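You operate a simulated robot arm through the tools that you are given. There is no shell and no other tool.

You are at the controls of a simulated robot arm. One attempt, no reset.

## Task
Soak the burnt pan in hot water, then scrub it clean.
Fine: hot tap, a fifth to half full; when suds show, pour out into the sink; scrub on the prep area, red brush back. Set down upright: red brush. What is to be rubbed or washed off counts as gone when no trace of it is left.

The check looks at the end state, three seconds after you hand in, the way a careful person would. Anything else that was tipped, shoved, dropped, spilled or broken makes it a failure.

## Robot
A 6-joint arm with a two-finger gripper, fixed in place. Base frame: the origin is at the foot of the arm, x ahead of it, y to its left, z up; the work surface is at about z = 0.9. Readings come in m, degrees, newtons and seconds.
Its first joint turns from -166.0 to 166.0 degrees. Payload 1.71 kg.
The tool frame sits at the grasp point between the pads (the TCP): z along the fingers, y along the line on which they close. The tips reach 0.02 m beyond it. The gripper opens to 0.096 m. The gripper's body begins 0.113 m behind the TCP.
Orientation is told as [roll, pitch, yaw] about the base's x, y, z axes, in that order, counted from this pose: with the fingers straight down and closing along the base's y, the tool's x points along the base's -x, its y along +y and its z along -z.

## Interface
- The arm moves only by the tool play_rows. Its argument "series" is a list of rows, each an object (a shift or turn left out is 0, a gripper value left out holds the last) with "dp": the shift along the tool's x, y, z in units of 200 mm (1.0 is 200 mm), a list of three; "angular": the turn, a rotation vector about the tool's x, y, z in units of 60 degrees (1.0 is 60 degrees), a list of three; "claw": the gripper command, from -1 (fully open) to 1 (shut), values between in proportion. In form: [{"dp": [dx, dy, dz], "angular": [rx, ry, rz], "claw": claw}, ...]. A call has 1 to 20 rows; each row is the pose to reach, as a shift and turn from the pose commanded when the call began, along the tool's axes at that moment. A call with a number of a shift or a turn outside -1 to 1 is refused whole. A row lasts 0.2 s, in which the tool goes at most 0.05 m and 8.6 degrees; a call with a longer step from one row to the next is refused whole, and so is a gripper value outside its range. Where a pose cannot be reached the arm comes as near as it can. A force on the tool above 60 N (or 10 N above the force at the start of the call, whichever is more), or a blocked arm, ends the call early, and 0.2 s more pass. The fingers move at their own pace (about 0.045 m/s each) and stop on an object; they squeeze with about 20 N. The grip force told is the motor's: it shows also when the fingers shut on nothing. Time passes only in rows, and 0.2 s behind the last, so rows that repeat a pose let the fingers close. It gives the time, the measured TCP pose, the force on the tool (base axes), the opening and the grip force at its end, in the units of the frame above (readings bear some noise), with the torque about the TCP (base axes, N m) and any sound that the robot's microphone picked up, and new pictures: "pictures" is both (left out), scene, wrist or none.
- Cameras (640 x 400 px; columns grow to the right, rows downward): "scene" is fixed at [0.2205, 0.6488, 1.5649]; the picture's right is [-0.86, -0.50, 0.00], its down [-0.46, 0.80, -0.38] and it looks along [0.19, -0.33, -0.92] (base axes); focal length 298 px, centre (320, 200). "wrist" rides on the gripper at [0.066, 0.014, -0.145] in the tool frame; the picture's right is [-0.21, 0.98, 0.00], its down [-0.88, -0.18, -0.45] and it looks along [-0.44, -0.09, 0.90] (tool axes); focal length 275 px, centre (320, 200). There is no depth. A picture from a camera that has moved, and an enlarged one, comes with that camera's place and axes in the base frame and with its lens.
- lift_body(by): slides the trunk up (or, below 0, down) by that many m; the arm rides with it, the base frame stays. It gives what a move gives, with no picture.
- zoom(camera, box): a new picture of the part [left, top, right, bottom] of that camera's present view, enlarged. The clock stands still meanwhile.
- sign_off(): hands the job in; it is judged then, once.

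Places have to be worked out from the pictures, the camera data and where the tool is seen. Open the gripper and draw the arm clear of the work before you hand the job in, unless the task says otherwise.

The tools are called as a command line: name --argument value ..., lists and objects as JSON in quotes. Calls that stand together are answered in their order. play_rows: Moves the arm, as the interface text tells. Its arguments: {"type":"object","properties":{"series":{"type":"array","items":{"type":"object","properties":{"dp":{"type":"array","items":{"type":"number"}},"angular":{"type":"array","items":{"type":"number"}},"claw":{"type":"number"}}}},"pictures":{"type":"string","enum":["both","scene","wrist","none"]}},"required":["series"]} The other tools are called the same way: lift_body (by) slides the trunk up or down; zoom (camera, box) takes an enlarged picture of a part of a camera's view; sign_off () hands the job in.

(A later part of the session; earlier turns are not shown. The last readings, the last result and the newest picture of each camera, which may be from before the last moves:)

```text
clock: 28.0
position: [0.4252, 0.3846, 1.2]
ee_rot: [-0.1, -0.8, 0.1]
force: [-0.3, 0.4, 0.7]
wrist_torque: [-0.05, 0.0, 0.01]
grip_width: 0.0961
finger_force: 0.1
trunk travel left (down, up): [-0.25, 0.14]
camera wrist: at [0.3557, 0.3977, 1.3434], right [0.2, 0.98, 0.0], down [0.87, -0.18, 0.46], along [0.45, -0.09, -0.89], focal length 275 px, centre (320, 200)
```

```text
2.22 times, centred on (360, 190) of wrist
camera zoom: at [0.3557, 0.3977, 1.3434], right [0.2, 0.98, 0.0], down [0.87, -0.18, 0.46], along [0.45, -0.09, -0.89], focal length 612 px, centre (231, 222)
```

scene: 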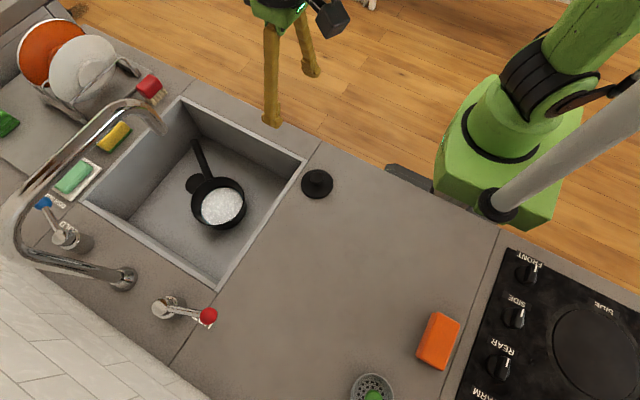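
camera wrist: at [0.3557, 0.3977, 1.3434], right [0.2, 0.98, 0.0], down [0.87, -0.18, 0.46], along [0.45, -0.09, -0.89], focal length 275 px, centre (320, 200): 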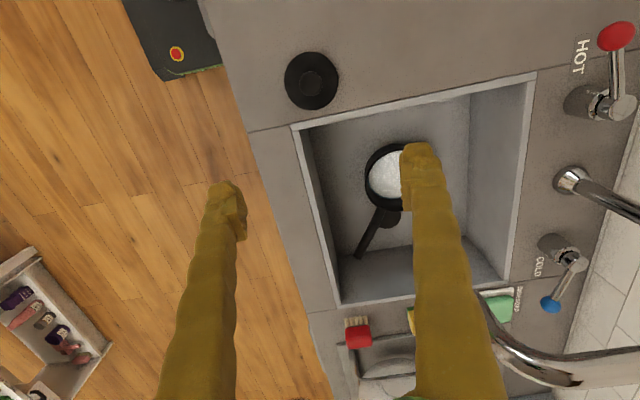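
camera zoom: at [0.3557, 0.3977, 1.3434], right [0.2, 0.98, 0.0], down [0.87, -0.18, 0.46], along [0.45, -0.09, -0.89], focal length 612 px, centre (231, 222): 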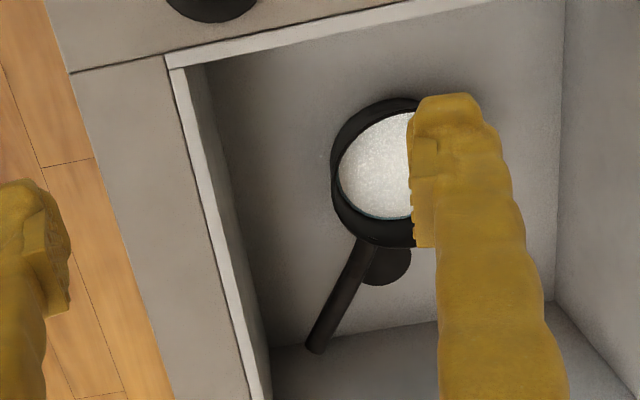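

The level looks like roughly a third, with suds over it. The handle runs from about (0.685, 0.478, 0.795) to (0.79, 0.404, 0.815), pointing at -35°. I'll turn the gripper by -35° so it closes across the handle, and come over the handle keeping clear of the spout.

play_rows --series '[{"dp": [-0.2, 0.0, 0], "angular": [0, 0, 0.117]}, {"dp": [-0.4, 0.0, 0], "angular": [0, 0, 0.234]}, {"dp": [-0.6, 0.0, 0], "angular": [0, 0, 0.351]}, {"dp": [-0.8, 0.0, 0], "angular": [0, 0, 0.468]}, {"dp": [-1.0, 0.0, 0], "angular": [0, 0, 0.585]}, {"dp": [-1.0, 0.0, 0], "angular": [0, 0, 0.585]}]'

```text
clock: 29.4
position: [0.6271, 0.3835, 1.2022]
ee_rot: [0.5, -0.5, -35.1]
force: [-0.6, 0.2, -0.6]
wrist_torque: [-0.02, 0.02, 0.03]
grip_width: 0.0963
finger_force: 0.0
trunk travel left (down, up): [-0.25, 0.14]
camera wrist: at [0.5774, 0.4328, 1.3458], right [0.73, 0.68, 0.01], down [0.6, -0.66, 0.45], along [0.31, -0.32, -0.89], focal length 275 px, centre (320, 200)
```

scene: 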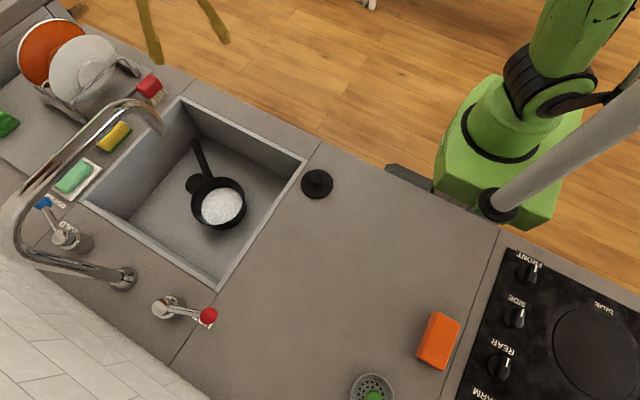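
wrist: 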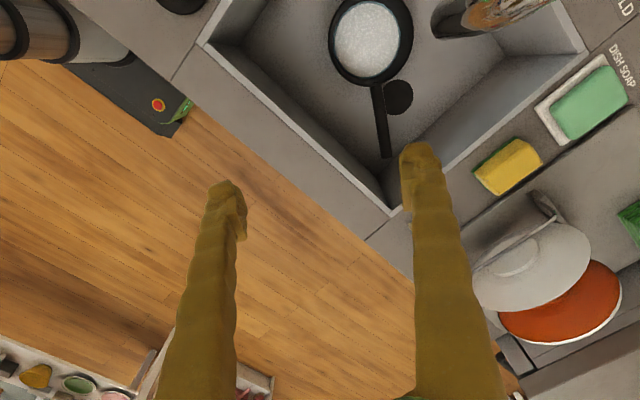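

The third view agrees on the handle position. I'll go out along x first and then in toward the handle, to keep the wrist camera away from the spout, descending to about z = 1.02.

play_rows --series '[{"dp": [-0.16, 0.11, 0.0]}, {"dp": [-0.32, 0.22, 0.0]}, {"dp": [-0.47, 0.33, 0.1]}, {"dp": [-0.42, 0.41, 0.3]}, {"dp": [-0.36, 0.49, 0.5]}, {"dp": [-0.31, 0.56, 0.7]}, {"dp": [-0.31, 0.56, 0.9]}, {"dp": [-0.31, 0.56, 0.9]}]'

```text
clock: 31.2
position: [0.7434, 0.4404, 1.0235]
ee_rot: [0.6, -0.6, -35.1]
force: [0.0, 0.0, -0.5]
wrist_torque: [0.05, 0.04, -0.01]
grip_width: 0.0957
finger_force: 0.1
trunk travel left (down, up): [-0.25, 0.14]
camera wrist: at [0.6944, 0.49, 1.1672], right [0.73, 0.68, 0.01], down [0.61, -0.65, 0.45], along [0.32, -0.32, -0.89], focal length 275 px, centre (320, 200)
```

scene: 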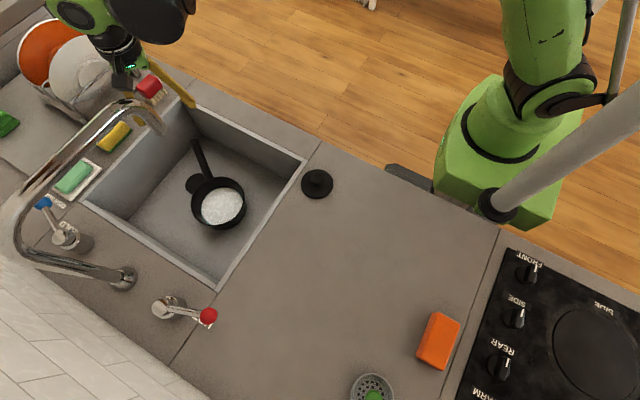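
wrist: 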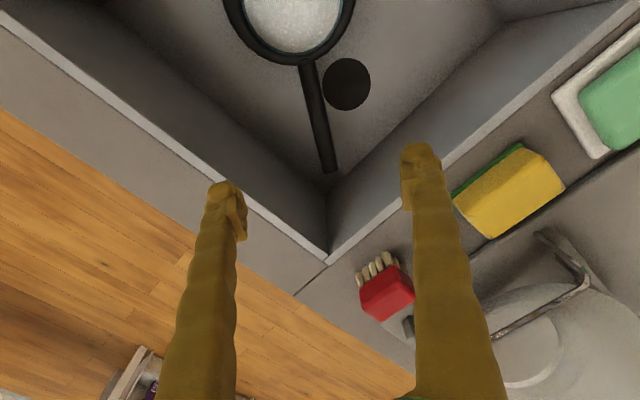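

The handle lies centred under the gripper. I'll descend straight onto it.

play_rows --series '[{"dp": [0, 0, 0.22]}, {"dp": [0, 0, 0.44]}, {"dp": [0, 0, 0.66]}, {"dp": [0, 0, 0.84]}, {"dp": [0, 0, 1.0]}, {"dp": [0, 0, 1.0]}]'

```text
clock: 32.6
position: [0.7476, 0.4413, 0.8243]
ee_rot: [0.4, -0.6, -35.1]
force: [-0.5, 0.5, 0.0]
wrist_torque: [-0.01, 0.01, 0.01]
grip_width: 0.096
finger_force: 0.0
trunk travel left (down, up): [-0.25, 0.14]
camera wrist: at [0.6977, 0.4901, 0.9675], right [0.73, 0.68, 0.01], down [0.61, -0.65, 0.45], along [0.32, -0.32, -0.89], focal length 275 px, centre (320, 200)
```

scene: 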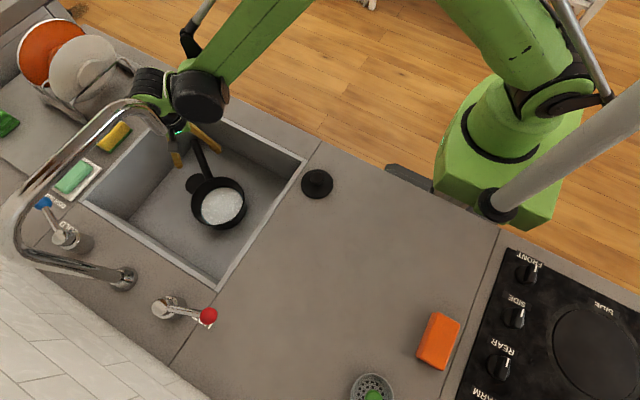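
wrist: 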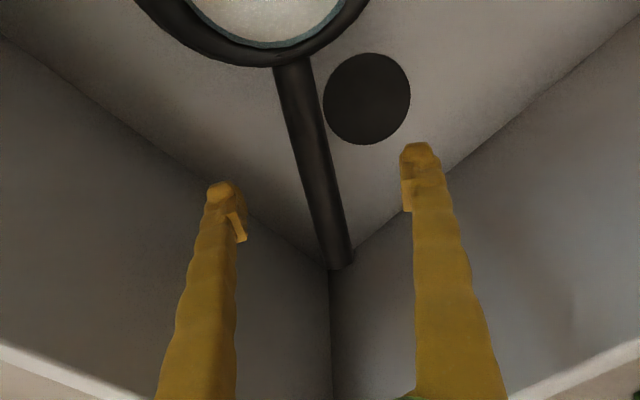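

The handle passes right between the fingers, about 2 cm below the grasp point. I'll lower by 2 cm and close.

play_rows --series '[{"dp": [0, 0, 0.05]}, {"dp": [0, 0, 0.1]}, {"dp": [0, 0, 0.1]}, {"dp": [0, 0, 0.1], "claw": 1}, {"dp": [0, 0, 0.1], "claw": 1}, {"dp": [0, 0, 0.1], "claw": 1}, {"dp": [0, 0, 0.1], "claw": 1}, {"dp": [0, 0, 0.1], "claw": 1}, {"dp": [0, 0, 0.1], "claw": 1}, {"dp": [0, 0, 0.1], "claw": 1}]'

```text
clock: 34.8
position: [0.7455, 0.4403, 0.8049]
ee_rot: [0.5, -0.6, -35.0]
force: [-0.5, -0.8, 0.6]
wrist_torque: [-0.06, 0.01, 0.27]
grip_width: 0.0233
finger_force: 20.0
trunk travel left (down, up): [-0.25, 0.14]
camera wrist: at [0.6973, 0.4896, 0.9482], right [0.73, 0.68, 0.01], down [0.61, -0.65, 0.45], along [0.32, -0.32, -0.89], focal length 275 px, centre (320, 200)
```

scene: 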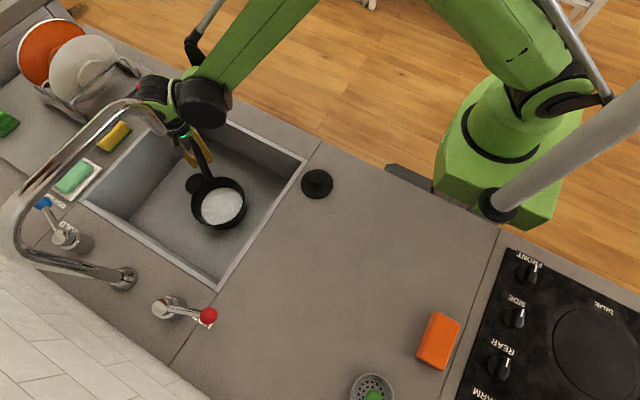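
wrist: 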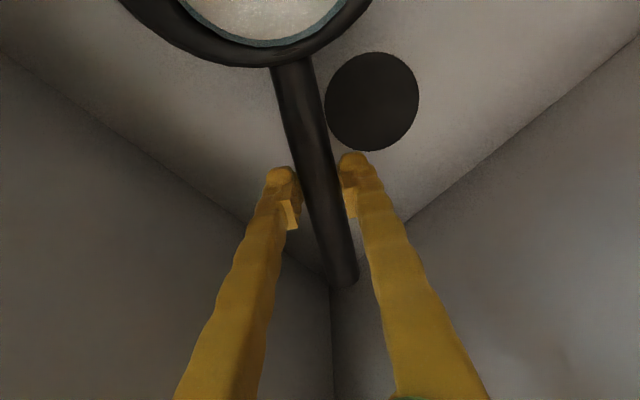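

The handle is gripped at 23 mm with 20 N. I'll lift 3 cm to see how the pan hangs and read its weight.

play_rows --series '[{"dp": [0, 0, -0.04]}, {"dp": [0, 0, -0.08]}, {"dp": [0, 0, -0.12]}, {"dp": [0, 0, -0.15]}, {"dp": [0, 0, -0.15]}]'

zoom --camera "scene" --box '[120, 90, 280, 240]'

```text
clock: 36.0
position: [0.7464, 0.4405, 0.8347]
ee_rot: [0.5, -0.6, -35.0]
force: [-0.8, 0.8, -1.8]
wrist_torque: [-0.02, 0.02, -0.04]
grip_width: 0.0231
finger_force: 19.9
trunk travel left (down, up): [-0.25, 0.14]
camera wrist: at [0.6967, 0.4894, 0.9782], right [0.73, 0.68, 0.01], down [0.61, -0.65, 0.45], along [0.32, -0.32, -0.89], focal length 275 px, centre (320, 200)
```

scene: 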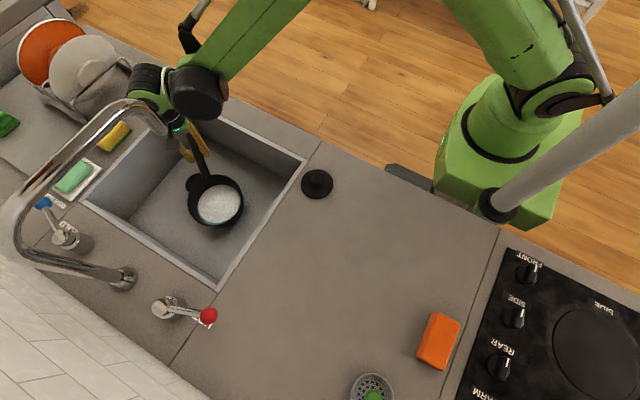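
wrist: 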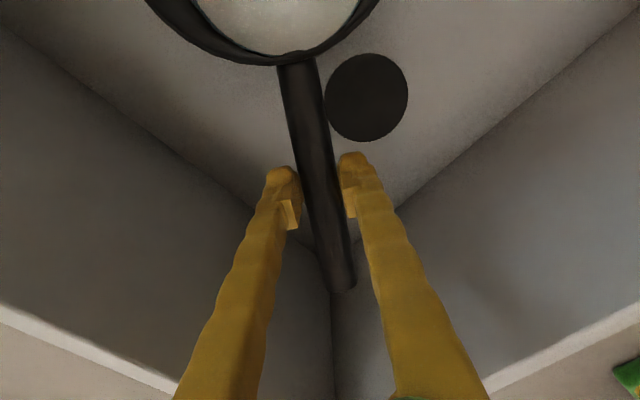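

```text
2.67 times, centred on (200, 165) of scene
camera zoom: at [0.2205, 0.6488, 1.5649], right [-0.86, -0.5, 0.0], down [-0.46, 0.8, -0.38], along [0.19, -0.33, -0.92], focal length 795 px, centre (640, 293)
```

zoom: 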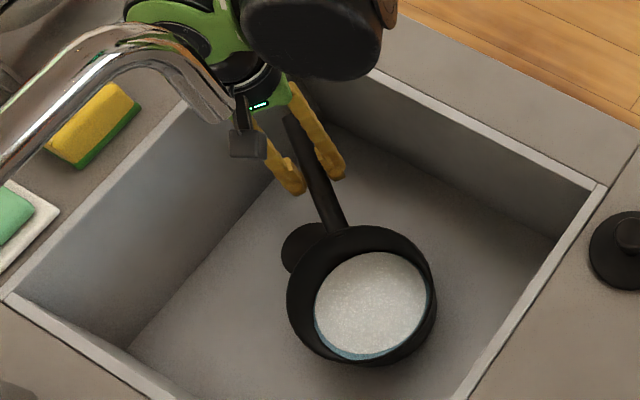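

The pan pivots freely in the grip, with its nose still on the sink floor, and only 1.8 N hangs on the tool. So I'll use the pivot: raise the handle while moving the pan away from the spout, and let it tip its water out into the sink.

play_rows --series '[{"dp": [0.03, -0.08, -0.06]}, {"dp": [0.06, -0.17, -0.12]}, {"dp": [0.1, -0.26, -0.18]}, {"dp": [0.14, -0.35, -0.23]}, {"dp": [0.18, -0.44, -0.28]}, {"dp": [0.22, -0.52, -0.325]}, {"dp": [0.22, -0.52, -0.325]}]'

zoom --camera "scene" --box '[120, 90, 320, 290]'

```text
clock: 37.6
position: [0.6485, 0.3806, 0.8983]
ee_rot: [0.5, -0.6, -35.1]
force: [-0.1, -0.2, -0.1]
wrist_torque: [0.02, -0.02, 0.05]
grip_width: 0.0005
finger_force: 20.0
trunk travel left (down, up): [-0.25, 0.14]
camera wrist: at [0.5993, 0.4296, 1.0417], right [0.73, 0.68, 0.01], down [0.61, -0.65, 0.45], along [0.32, -0.32, -0.89], focal length 275 px, centre (320, 200)
```

scene: 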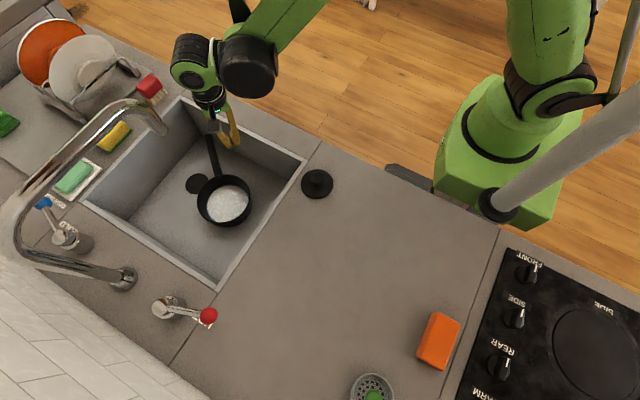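
wrist: 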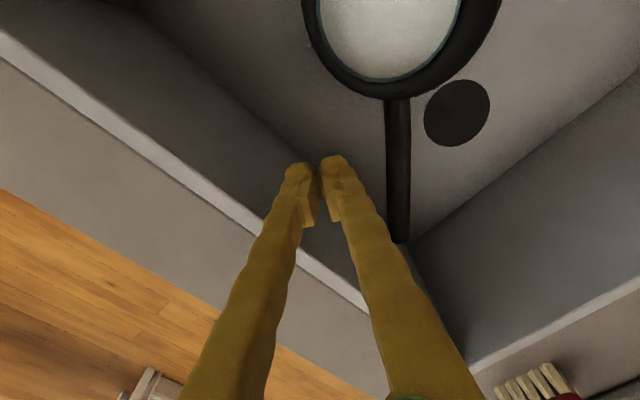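

```text
2.00 times, centred on (220, 190) of scene
camera zoom: at [0.2205, 0.6488, 1.5649], right [-0.86, -0.5, 0.0], down [-0.46, 0.8, -0.38], along [0.19, -0.33, -0.92], focal length 596 px, centre (520, 220)
```

zoom: 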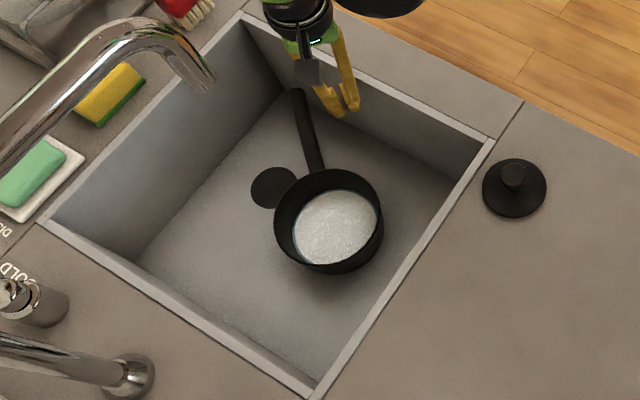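

The handle slipped out because I had gripped only its upper part, and the pan is sitting flat again with its water still in it, nothing spilled. I'll open, raise, and lean the tool 25° (wrist toward the robot, clear of the spout) to look at the handle root for a lower grip right against the pan wall.

play_rows --series '[{"dp": [0, 0, -0.2], "claw": -1}, {"dp": [0, 0, -0.4], "angular": [-0.1, 0, 0.02], "claw": -1}, {"dp": [0, 0, -0.5], "angular": [-0.2, 0, 0.04], "claw": -1}, {"dp": [0, 0, -0.5], "angular": [-0.31, 0, 0.06], "claw": -1}, {"dp": [0, 0, -0.5], "angular": [-0.417, 0, 0.083], "claw": -1}, {"dp": [0, 0, -0.5], "angular": [-0.417, 0, 0.083], "claw": -1}]'

```text
clock: 39.0
position: [0.6488, 0.3812, 0.9992]
ee_rot: [25.6, 0.6, -39.9]
force: [0.0, 0.6, -0.5]
wrist_torque: [0.02, -0.03, -0.01]
grip_width: 0.0958
finger_force: 0.1
trunk travel left (down, up): [-0.25, 0.14]
camera wrist: at [0.5648, 0.3833, 1.1352], right [0.73, 0.54, 0.42], down [0.45, -0.84, 0.31], along [0.52, -0.04, -0.85], focal length 275 px, centre (320, 200)
```

scene: 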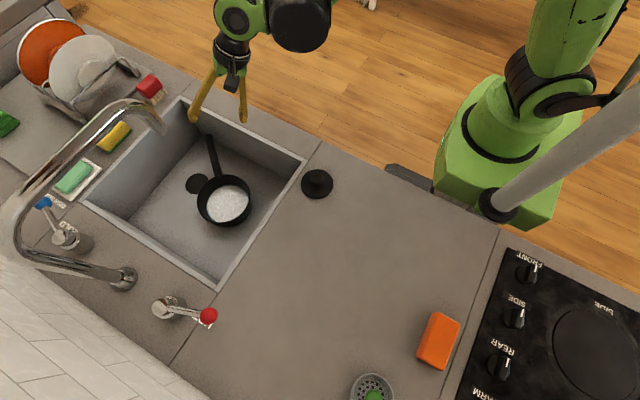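
wrist: 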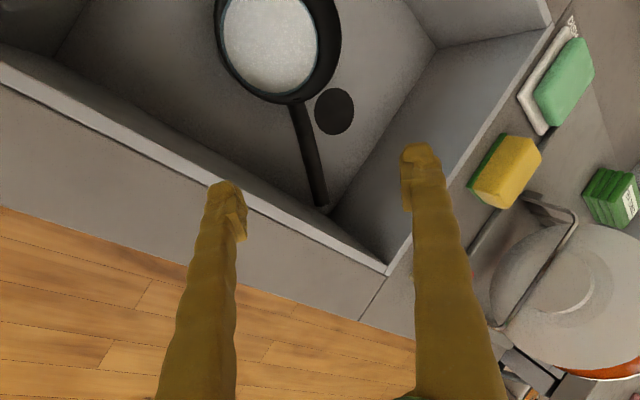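

zoom --camera "wrist" --box '[190, 0, 390, 240]'

zoom --camera "scene" --box '[160, 120, 280, 240]'

```text
1.67 times, centred on (290, 120) of wrist
camera zoom: at [0.5648, 0.3833, 1.1352], right [0.73, 0.54, 0.42], down [0.45, -0.84, 0.31], along [0.52, -0.04, -0.85], focal length 459 px, centre (370, 333)
```

zoom: 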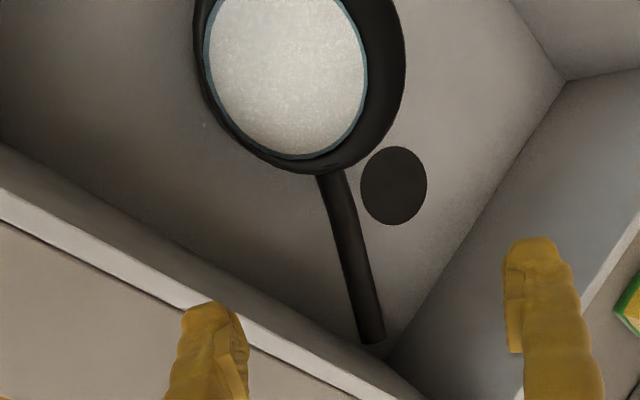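

```text
3.33 times, centred on (220, 180) of scene
camera zoom: at [0.2205, 0.6488, 1.5649], right [-0.86, -0.5, 0.0], down [-0.46, 0.8, -0.38], along [0.19, -0.33, -0.92], focal length 994 px, centre (653, 267)
```

zoom: 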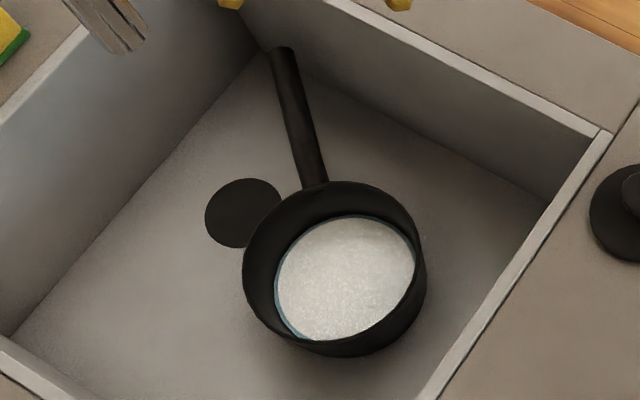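

From two views the handle root is at about (0.673, 0.454, 0.785), and the pan centre is at (0.613, 0.506). I'll come in leaned to z = 0.83 over the root, then straighten the tool there; the camera stays well under the spout.

play_rows --series '[{"dp": [0.017, -0.01, 0.18]}, {"dp": [0.034, -0.02, 0.36]}, {"dp": [0.051, -0.03, 0.54]}, {"dp": [0.068, -0.04, 0.73]}, {"dp": [0.084, -0.046, 0.916]}, {"dp": [0.084, -0.046, 0.916]}, {"dp": [0.084, -0.046, 0.916], "angular": [0.1, 0, 0]}, {"dp": [0.084, -0.046, 0.916], "angular": [0.21, 0, 0.01]}, {"dp": [0.084, -0.046, 0.916], "angular": [0.32, -0.005, 0.015]}, {"dp": [0.084, -0.046, 0.916], "angular": [0.42, -0.009, 0.02]}, {"dp": [0.084, -0.046, 0.916], "angular": [0.42, -0.009, 0.02]}]'

```text
clock: 41.4
position: [0.6791, 0.4462, 0.8291]
ee_rot: [0.2, 0.2, -41.2]
force: [0.9, 0.2, 0.7]
wrist_torque: [-0.01, 0.03, -0.03]
grip_width: 0.0958
finger_force: 0.2
trunk travel left (down, up): [-0.25, 0.14]
camera wrist: at [0.6378, 0.4994, 0.9732], right [0.8, 0.6, 0.0], down [0.54, -0.72, 0.44], along [0.27, -0.35, -0.9], focal length 275 px, centre (320, 200)
```

scene: 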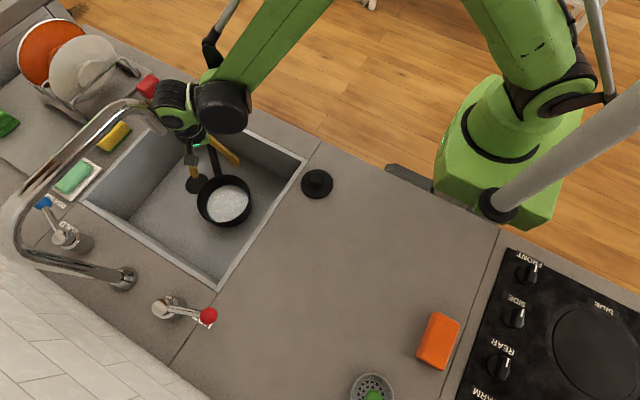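
wrist: 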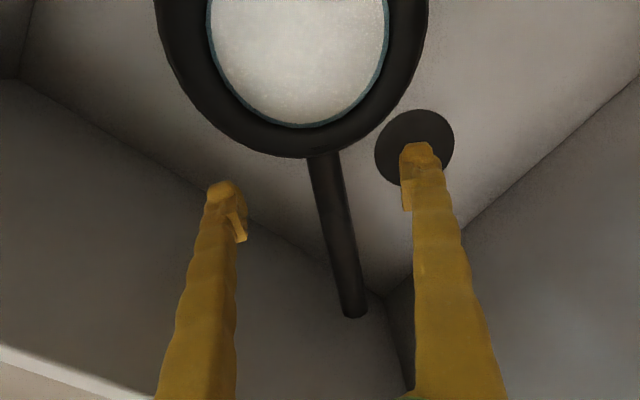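

The tool is upright over the handle root. I'll lower so the handle sits deep between the pads (TCP z ≈ 0.78), with a slight lateral centring.

play_rows --series '[{"dp": [-0.012, 0.018, 0.08]}, {"dp": [-0.012, 0.018, 0.16]}, {"dp": [-0.012, 0.018, 0.21]}, {"dp": [-0.012, 0.018, 0.245]}, {"dp": [-0.012, 0.018, 0.245]}]'

```text
clock: 42.6
position: [0.6837, 0.4479, 0.7785]
ee_rot: [0.3, 0.1, -41.1]
force: [0.9, -0.5, 0.6]
wrist_torque: [0.0, -0.02, 0.01]
grip_width: 0.0961
finger_force: 0.1
trunk travel left (down, up): [-0.25, 0.14]
camera wrist: at [0.6418, 0.5005, 0.9242], right [0.8, 0.6, 0.0], down [0.54, -0.72, 0.44], along [0.27, -0.35, -0.9], focal length 275 px, centre (320, 200)
```

scene: 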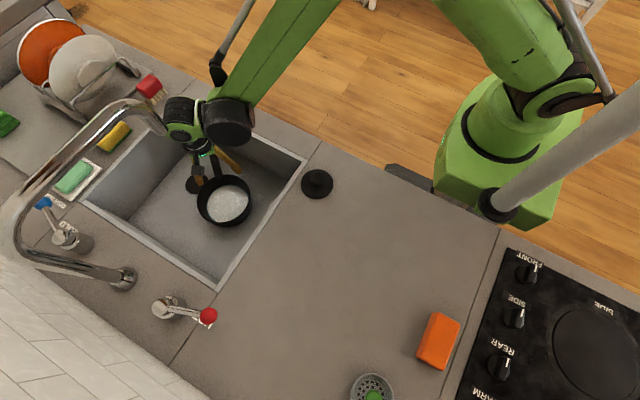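
wrist: 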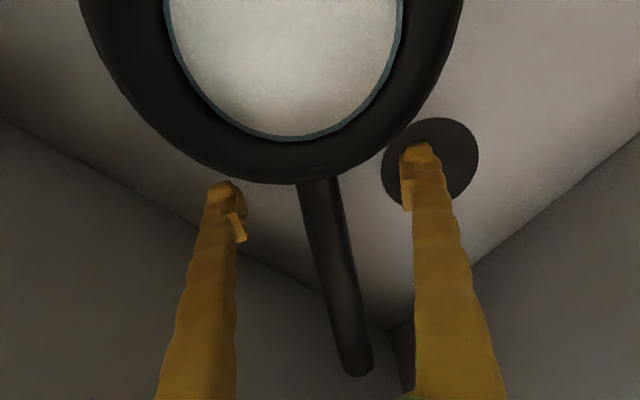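

The handle is now level with the grasp point. I'll go another 6 mm lower and close on the handle root.

play_rows --series '[{"dp": [0, 0, 0.015]}, {"dp": [0, 0, 0.03]}, {"dp": [0, 0, 0.03], "claw": 1}, {"dp": [0, 0, 0.03], "claw": 1}, {"dp": [0, 0, 0.03], "claw": 1}, {"dp": [0, 0, 0.03], "claw": 1}, {"dp": [0, 0, 0.03], "claw": 1}, {"dp": [0, 0, 0.03], "claw": 1}, {"dp": [0, 0, 0.03], "claw": 1}]' --pictures "wrist"

```text
clock: 44.6
position: [0.684, 0.4476, 0.7745]
ee_rot: [0.3, 0.2, -41.1]
force: [1.2, -0.5, 0.0]
wrist_torque: [-0.01, 0.05, 0.13]
grip_width: 0.0198
finger_force: 20.0
trunk travel left (down, up): [-0.25, 0.14]
camera wrist: at [0.6414, 0.5004, 0.9186], right [0.8, 0.6, 0.0], down [0.54, -0.72, 0.44], along [0.27, -0.35, -0.9], focal length 275 px, centre (320, 200)
```

wrist: 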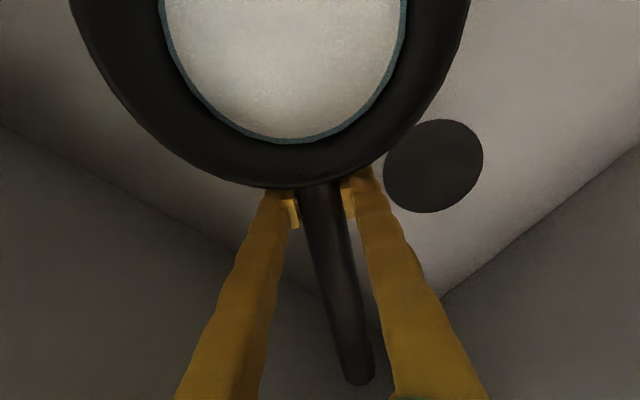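

Gripped at 19.8 mm right at the root, with the fingertips tucked against the pan wall. I'll lift 3 cm as a test.

play_rows --series '[{"dp": [0, 0, -0.04]}, {"dp": [0, 0, -0.08]}, {"dp": [0, 0, -0.12]}, {"dp": [0, 0, -0.15]}, {"dp": [0, 0, -0.15]}]'

zoom --camera "scene" --box '[120, 90, 280, 240]'

```text
clock: 45.8
position: [0.6827, 0.4472, 0.8031]
ee_rot: [0.3, 0.3, -41.0]
force: [0.0, 0.2, -6.1]
wrist_torque: [-0.21, -0.25, -0.01]
grip_width: 0.0196
finger_force: 19.4
trunk travel left (down, up): [-0.25, 0.14]
camera wrist: at [0.6414, 0.5008, 0.9483], right [0.8, 0.6, 0.0], down [0.54, -0.72, 0.44], along [0.27, -0.35, -0.9], focal length 275 px, centre (320, 200)
```

scene: 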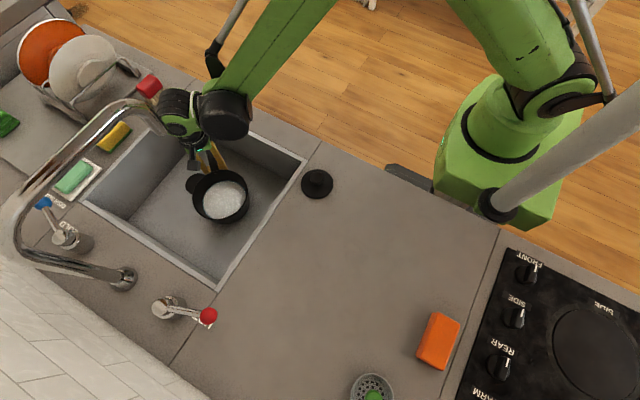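
wrist: 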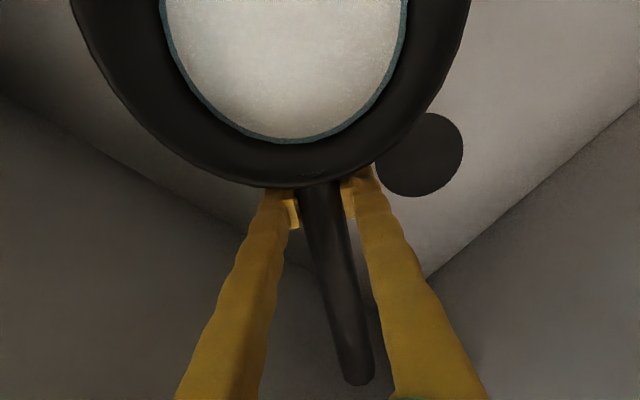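

```text
2.67 times, centred on (200, 165) of scene
camera zoom: at [0.2205, 0.6488, 1.5649], right [-0.86, -0.5, 0.0], down [-0.46, 0.8, -0.38], along [0.19, -0.33, -0.92], focal length 795 px, centre (640, 293)
```

zoom: 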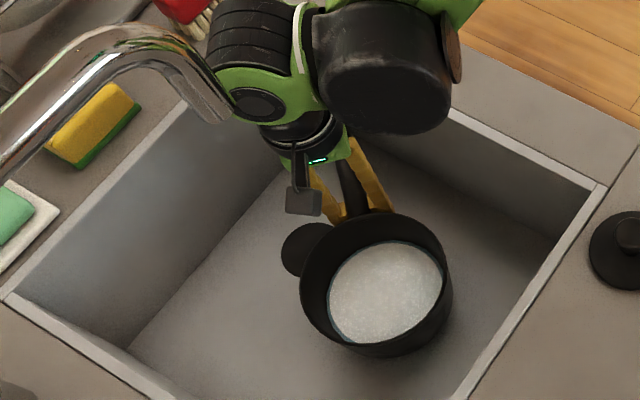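

The grip holds: the full 6.1 N hangs on the tool with the pan level. Before lifting further I'll move the pan and camera out from under the spout, turning the handle to about -20° so it stays inside the sink.

play_rows --series '[{"dp": [0.014, -0.042, 0], "angular": [0, 0, -0.07]}, {"dp": [0.027, -0.084, 0], "angular": [0, 0, -0.14]}, {"dp": [0.041, -0.126, 0], "angular": [0, 0, -0.21]}, {"dp": [0.054, -0.168, 0], "angular": [0, 0, -0.28]}, {"dp": [0.068, -0.21, 0], "angular": [0, 0, -0.35]}, {"dp": [0.068, -0.21, 0], "angular": [0, 0, -0.35]}]'

zoom --camera "scene" --box '[120, 90, 280, 240]'

```text
clock: 47.2
position: [0.6442, 0.4265, 0.8042]
ee_rot: [0.4, 0.1, -20.2]
force: [-0.5, -0.3, -6.8]
wrist_torque: [-0.13, -0.35, 0.01]
grip_width: 0.0198
finger_force: 20.0
trunk travel left (down, up): [-0.25, 0.14]
camera wrist: at [0.5867, 0.4601, 0.9476], right [0.53, 0.85, 0.01], down [0.76, -0.48, 0.44], along [0.38, -0.23, -0.9], focal length 275 px, centre (320, 200)
```

scene: 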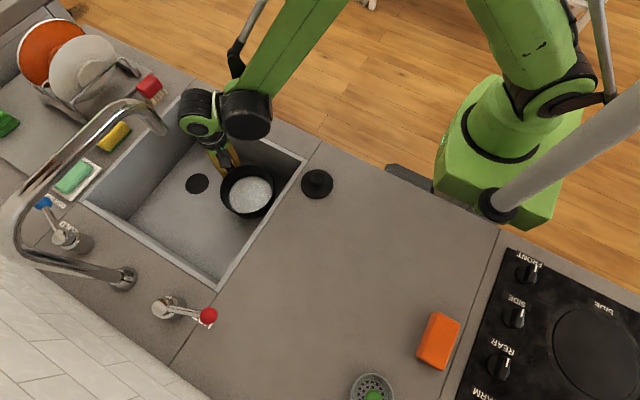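
wrist: 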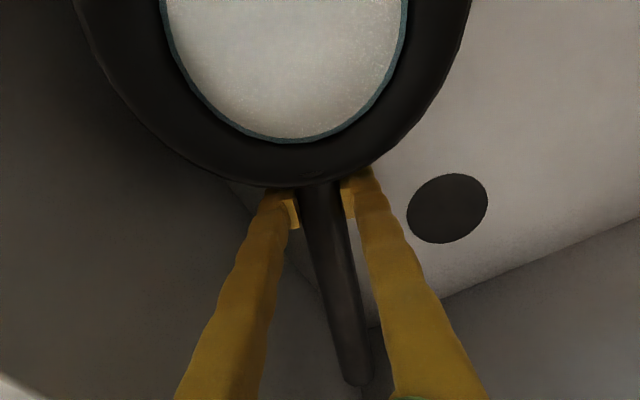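

```text
2.67 times, centred on (200, 165) of scene
camera zoom: at [0.2205, 0.6488, 1.5649], right [-0.86, -0.5, 0.0], down [-0.46, 0.8, -0.38], along [0.19, -0.33, -0.92], focal length 795 px, centre (640, 293)
```

zoom: 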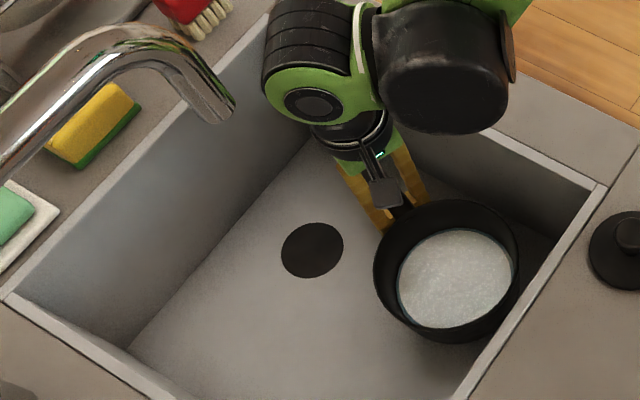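

The pan is steady and clear of the spout. I'll lift it straight up about 15 cm so its bottom clears the sink rim.

play_rows --series '[{"dp": [0, 0, -0.1]}, {"dp": [0, 0, -0.22]}, {"dp": [0, 0, -0.34]}, {"dp": [0, 0, -0.46]}, {"dp": [0, 0, -0.58]}, {"dp": [0, -0.03, -0.7]}, {"dp": [0, -0.06, -0.8]}, {"dp": [0, -0.06, -0.8]}]'

```text
clock: 49.0
position: [0.6401, 0.4113, 0.9637]
ee_rot: [0.4, 0.2, -20.1]
force: [0.4, 0.3, -6.2]
wrist_torque: [-0.08, -0.36, 0.01]
grip_width: 0.0198
finger_force: 20.1
trunk travel left (down, up): [-0.25, 0.14]
camera wrist: at [0.5828, 0.4462, 1.108], right [0.53, 0.85, 0.01], down [0.76, -0.48, 0.44], along [0.38, -0.23, -0.9], focal length 275 px, centre (320, 200)
```

scene: 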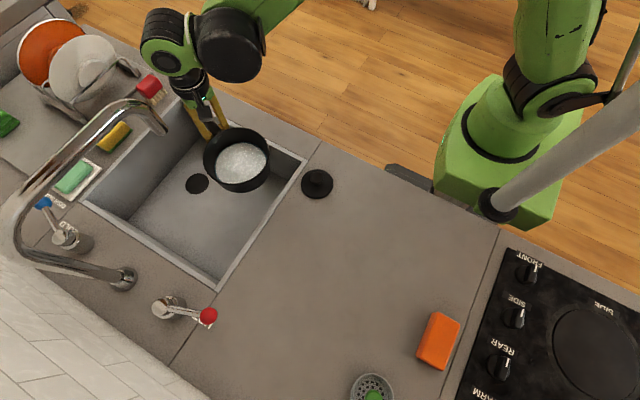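
wrist: 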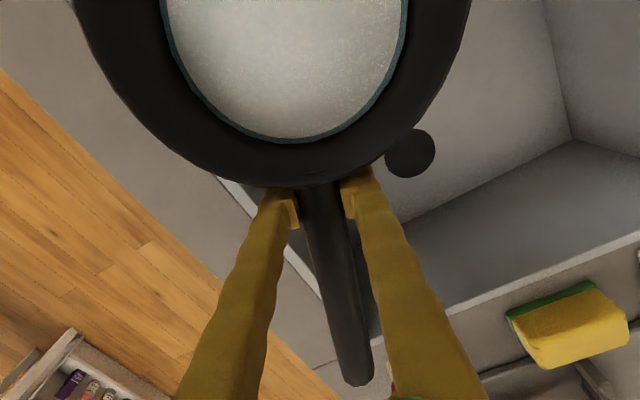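

Lifted clear and level. Now I'll turn the handle to about -65°, over the middle front of the sink, so rolling the tool outward pours toward the sink's near side.

play_rows --series '[{"dp": [-0.01, -0.04, -0.05], "angular": [0, 0, 0.1]}, {"dp": [-0.02, -0.08, -0.1], "angular": [0, 0, 0.2]}, {"dp": [-0.035, -0.12, -0.1], "angular": [0, 0, 0.31]}, {"dp": [-0.05, -0.16, -0.1], "angular": [0, 0, 0.42]}, {"dp": [-0.065, -0.2, -0.1], "angular": [0, 0, 0.53]}, {"dp": [-0.08, -0.24, -0.1], "angular": [0, 0, 0.64]}, {"dp": [-0.09, -0.276, -0.1], "angular": [0, 0, 0.75]}, {"dp": [-0.09, -0.276, -0.1], "angular": [0, 0, 0.75]}]'

```text
clock: 50.8
position: [0.6396, 0.3528, 0.9829]
ee_rot: [0.2, 0.3, -65.3]
force: [-0.6, -0.1, -5.8]
wrist_torque: [-0.34, -0.12, -0.01]
grip_width: 0.0196
finger_force: 19.8
trunk travel left (down, up): [-0.25, 0.14]
camera wrist: at [0.6226, 0.4185, 1.128], right [0.97, 0.22, 0.0], down [0.2, -0.88, 0.44], along [0.1, -0.43, -0.9], focal length 275 px, centre (320, 200)
```

scene: 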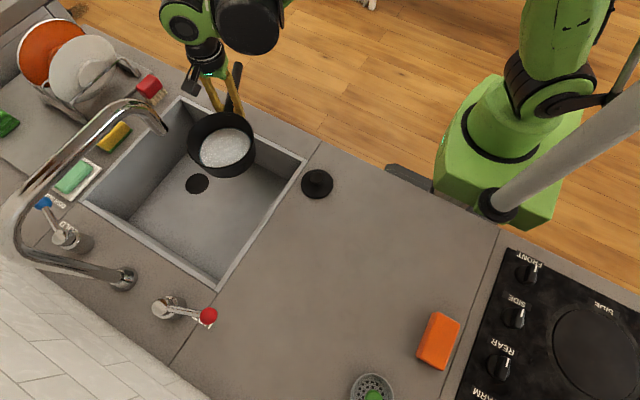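
wrist: 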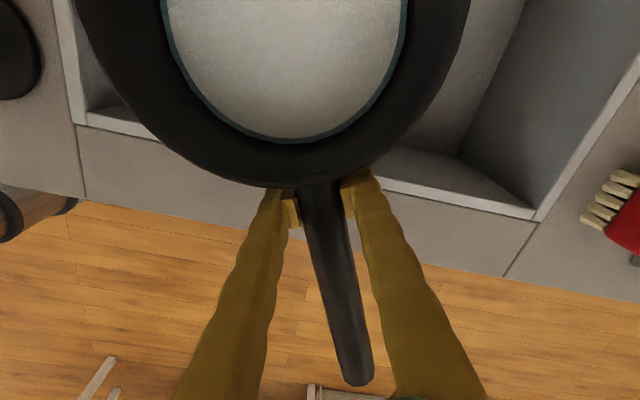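

The pan is over the sink with the handle toward the front. I'll start rolling the tool slowly outward to tip the pan and begin pouring.

play_rows --series '[{"angular": [-0.08, 0, 0]}, {"angular": [-0.16, 0, 0]}, {"angular": [-0.24, 0, 0]}, {"angular": [-0.32, 0, 0]}, {"angular": [-0.4, 0, 0]}, {"angular": [-0.48, 0, 0]}, {"angular": [-0.56, 0, 0]}, {"angular": [-0.64, 0, 0]}, {"angular": [-0.7, 0, 0]}]'

zoom --camera "scene" --box '[120, 60, 320, 240]'

```text
clock: 52.8
position: [0.6391, 0.3548, 0.9829]
ee_rot: [42.3, 0.2, -65.1]
force: [0.7, 0.1, -5.3]
wrist_torque: [-0.3, -0.08, -0.01]
grip_width: 0.02
finger_force: 20.1
trunk travel left (down, up): [-0.25, 0.14]
camera wrist: at [0.5313, 0.3766, 1.0989], right [0.75, 0.11, 0.66], down [-0.03, -0.98, 0.2], along [0.67, -0.17, -0.73], focal length 275 px, centre (320, 200)
```

scene: 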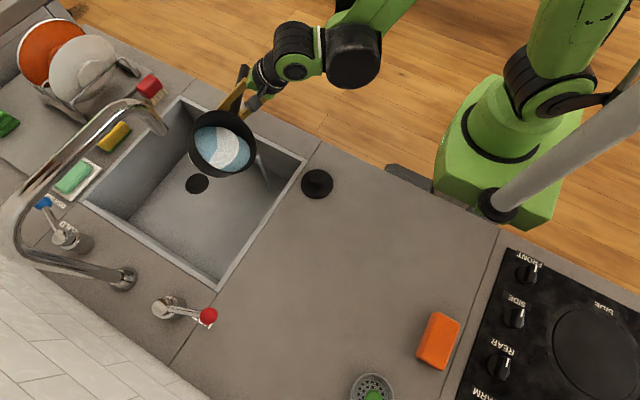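
wrist: 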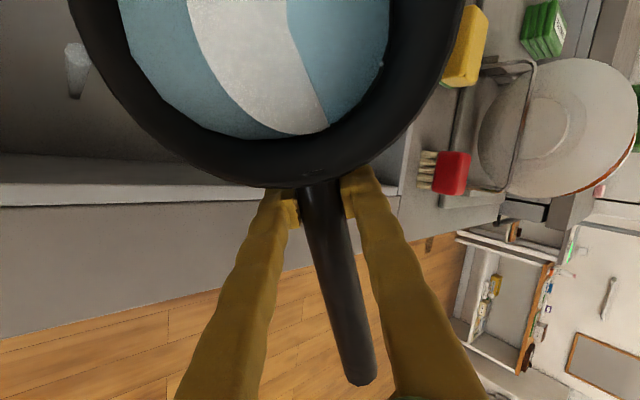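

```text
2.22 times, centred on (220, 150) of scene
camera zoom: at [0.2205, 0.6488, 1.5649], right [-0.86, -0.5, 0.0], down [-0.46, 0.8, -0.38], along [0.19, -0.33, -0.92], focal length 663 px, centre (542, 311)
```

zoom: 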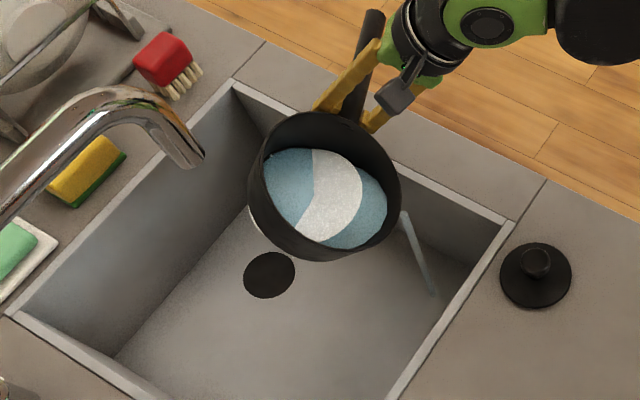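

The stream is falling inside the sink, landing at about (0.53, 0.41). I'll keep rolling slowly.

play_rows --series '[{"angular": [-0.05, 0, 0]}, {"angular": [-0.1, 0, 0]}, {"angular": [-0.15, 0, 0]}, {"angular": [-0.2, 0, 0]}, {"angular": [-0.25, 0, 0]}, {"angular": [-0.3, 0, 0]}, {"angular": [-0.35, 0, 0]}, {"angular": [-0.4, 0, 0]}, {"angular": [-0.45, 0, 0]}, {"angular": [-0.5, 0, 0]}, {"angular": [-0.5, 0, 0]}]'

zoom --camera "scene" --box '[120, 60, 320, 240]'

```text
clock: 55.2
position: [0.6397, 0.3543, 0.9821]
ee_rot: [72.2, 0.3, -65.1]
force: [0.8, -0.1, -4.5]
wrist_torque: [-0.24, -0.09, 0.03]
grip_width: 0.0199
finger_force: 19.7
trunk travel left (down, up): [-0.25, 0.14]
camera wrist: at [0.4897, 0.3567, 1.04], right [0.36, -0.07, 0.93], down [-0.07, -1.0, -0.04], along [0.93, -0.04, -0.36], focal length 275 px, centre (320, 200)
```

scene: 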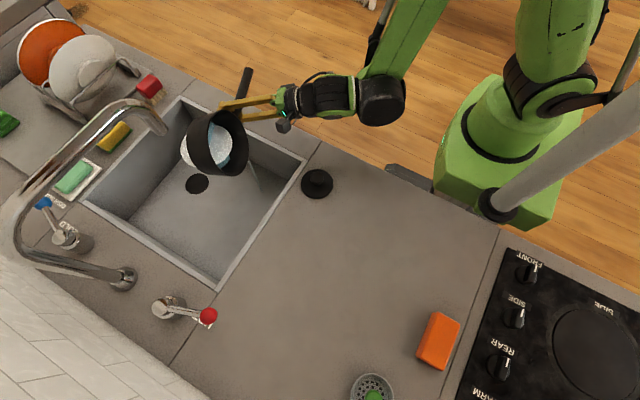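
wrist: 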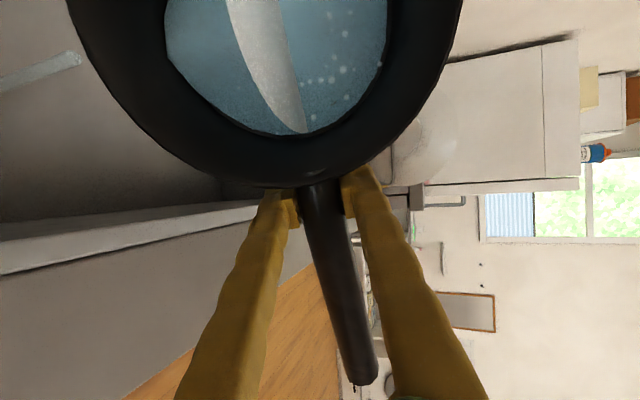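

```text
2.22 times, centred on (220, 150) of scene
camera zoom: at [0.2205, 0.6488, 1.5649], right [-0.86, -0.5, 0.0], down [-0.46, 0.8, -0.38], along [0.19, -0.33, -0.92], focal length 663 px, centre (542, 311)
```

zoom: 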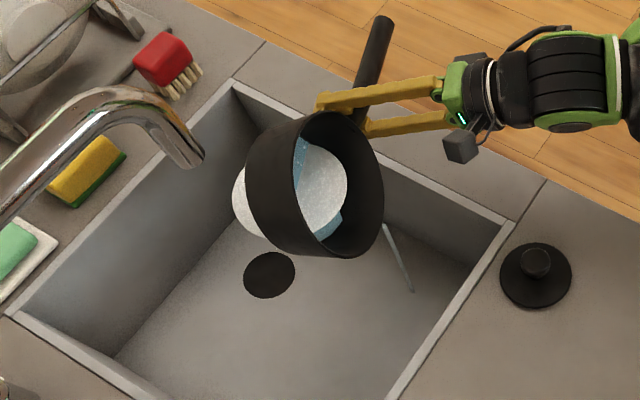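

Most of the water is out, with the weight down to 4.5 N and everything landing in the sink. I'll continue past vertical while raising and easing back from the spout, to empty the pan fully.

play_rows --series '[{"dp": [0, 0.03, -0.035], "angular": [-0.055, 0, 0]}, {"dp": [0, 0.06, -0.07], "angular": [-0.11, 0, 0]}, {"dp": [0, 0.09, -0.1], "angular": [-0.165, 0, 0]}, {"dp": [0, 0.12, -0.135], "angular": [-0.22, 0, 0]}, {"dp": [0, 0.15, -0.17], "angular": [-0.275, 0, 0]}, {"dp": [0, 0.18, -0.2], "angular": [-0.33, 0, 0]}, {"dp": [0, 0.21, -0.235], "angular": [-0.385, 0, 0]}, {"dp": [0, 0.24, -0.27], "angular": [-0.44, 0, 0]}, {"dp": [0, 0.27, -0.3], "angular": [-0.495, 0, 0]}, {"dp": [0, 0.289, -0.327], "angular": [-0.55, 0, 0]}, {"dp": [0, 0.289, -0.327], "angular": [-0.55, 0, 0]}, {"dp": [0, 0.289, -0.327], "angular": [-0.55, 0, 0]}]'

zoom --camera "scene" --box '[120, 60, 320, 240]'

```text
clock: 57.8
position: [0.6178, 0.3462, 1.0772]
ee_rot: [89.1, -3.3, -63.3]
force: [-0.1, -0.1, -4.5]
wrist_torque: [-0.25, -0.02, 0.03]
grip_width: 0.0201
finger_force: 19.3
out of reach, approached as far as the arm can: row 1, 2, 3, 4, 5, 6, 7, 8, 9, 10, 11, 12
trunk travel left (down, up): [-0.25, 0.14]
camera wrist: at [0.4581, 0.34, 1.0876], right [0.08, -0.13, 0.99], down [0.0, -0.99, -0.13], along [1.0, 0.01, -0.08], focal length 275 px, centre (320, 200)
```

scene: 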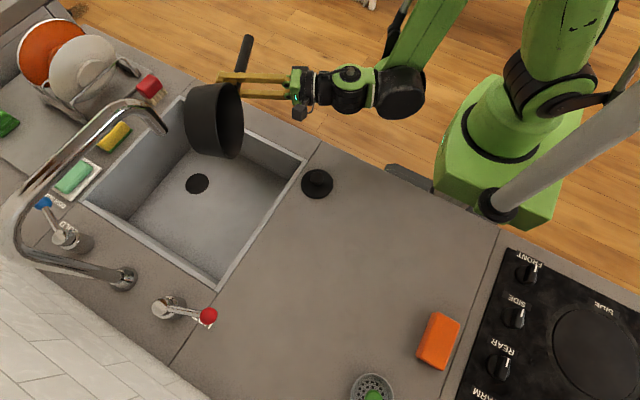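
wrist: 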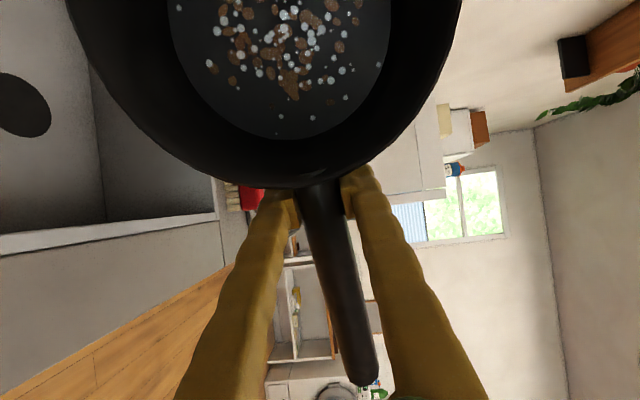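

```text
2.22 times, centred on (220, 150) of scene
camera zoom: at [0.2205, 0.6488, 1.5649], right [-0.86, -0.5, 0.0], down [-0.46, 0.8, -0.38], along [0.19, -0.33, -0.92], focal length 663 px, centre (542, 311)
```

zoom: 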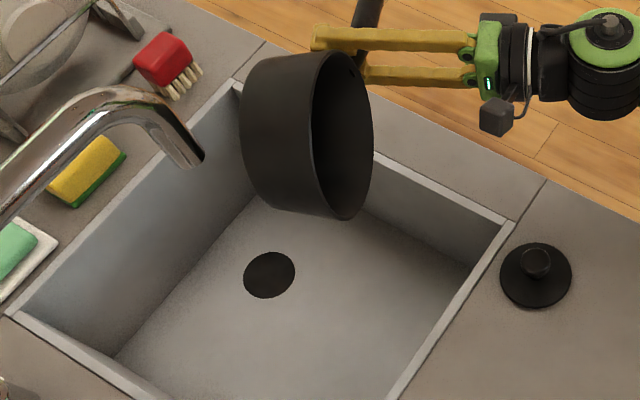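

zoom --camera "wrist" --box '[150, 0, 420, 190]'

```text
2.11 times, centred on (285, 95) of wrist
camera zoom: at [0.4581, 0.34, 1.0876], right [0.08, -0.13, 0.99], down [0.0, -0.99, -0.13], along [1.0, 0.01, -0.08], focal length 580 px, centre (394, 421)
```

zoom: 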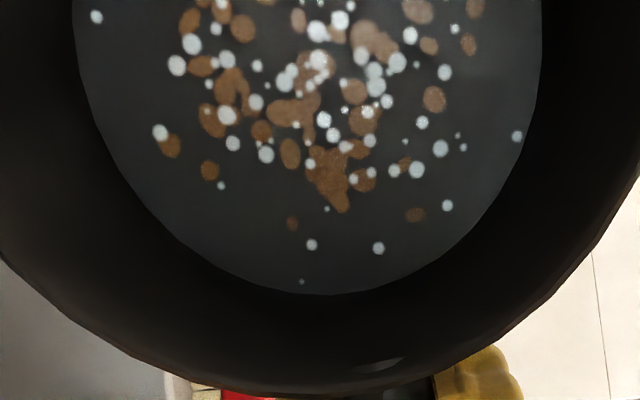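

The pan is empty: no water or stream left, only the loosened brown residue and suds flecks on its floor. I'll roll it back upright over the sink.

play_rows --series '[{"angular": [0.1, 0, 0]}, {"angular": [0.2, 0, 0]}, {"angular": [0.3, 0, 0]}, {"angular": [0.4, 0, 0]}, {"angular": [0.5, 0, 0]}, {"angular": [0.6, 0, 0]}, {"angular": [0.6, 0, 0]}]'

```text
clock: 59.4
position: [0.6182, 0.3464, 1.0758]
ee_rot: [53.1, -0.9, -63.3]
force: [0.6, 0.2, -4.6]
wrist_torque: [-0.2, -0.1, -0.02]
grip_width: 0.0202
finger_force: 20.5
trunk travel left (down, up): [-0.25, 0.14]
camera wrist: at [0.4909, 0.3575, 1.1718], right [0.61, 0.09, 0.79], down [-0.02, -0.99, 0.13], along [0.79, -0.1, -0.6], focal length 275 px, centre (320, 200)
```

scene: 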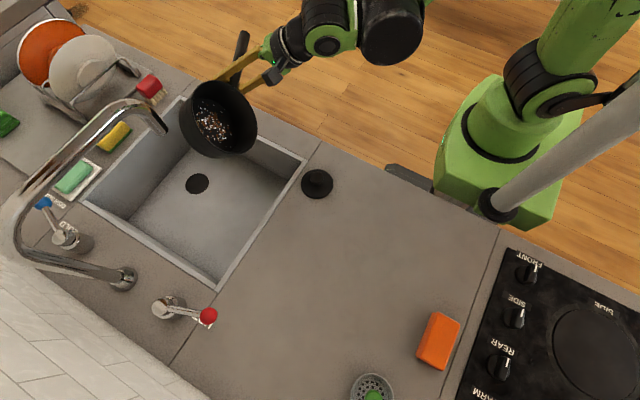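
wrist: 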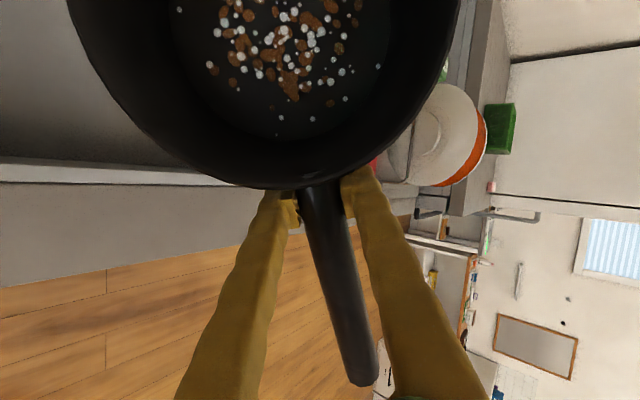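

play_rows --series '[{"angular": [0.11, 0, 0]}, {"angular": [0.22, 0, 0]}, {"angular": [0.33, 0, 0]}, {"angular": [0.44, 0, 0]}, {"angular": [0.55, 0, 0]}, {"angular": [0.66, 0, 0]}, {"angular": [0.77, 0, 0]}, {"angular": [0.885, 0, 0]}, {"angular": [0.885, 0, 0]}]'

```text
clock: 61.4
position: [0.6188, 0.3469, 1.0747]
ee_rot: [-0.1, -0.8, -63.5]
force: [-0.2, -0.6, -4.2]
wrist_torque: [-0.22, -0.07, -0.04]
grip_width: 0.0199
finger_force: 20.0
trunk travel left (down, up): [-0.25, 0.14]
camera wrist: at [0.5992, 0.4132, 1.2185], right [0.97, 0.25, 0.0], down [0.22, -0.86, 0.46], along [0.12, -0.44, -0.89], focal length 275 px, centre (320, 200)
```

scene: 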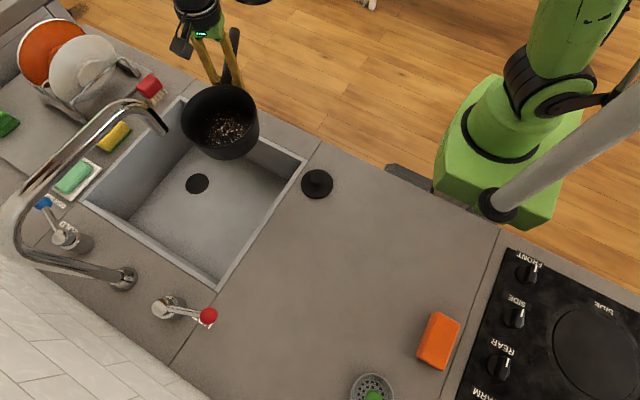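
wrist: 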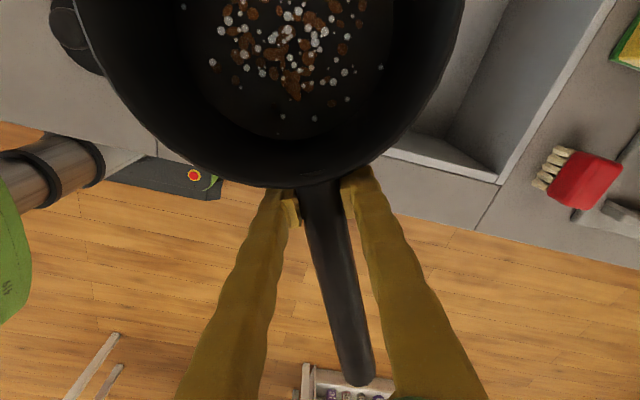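

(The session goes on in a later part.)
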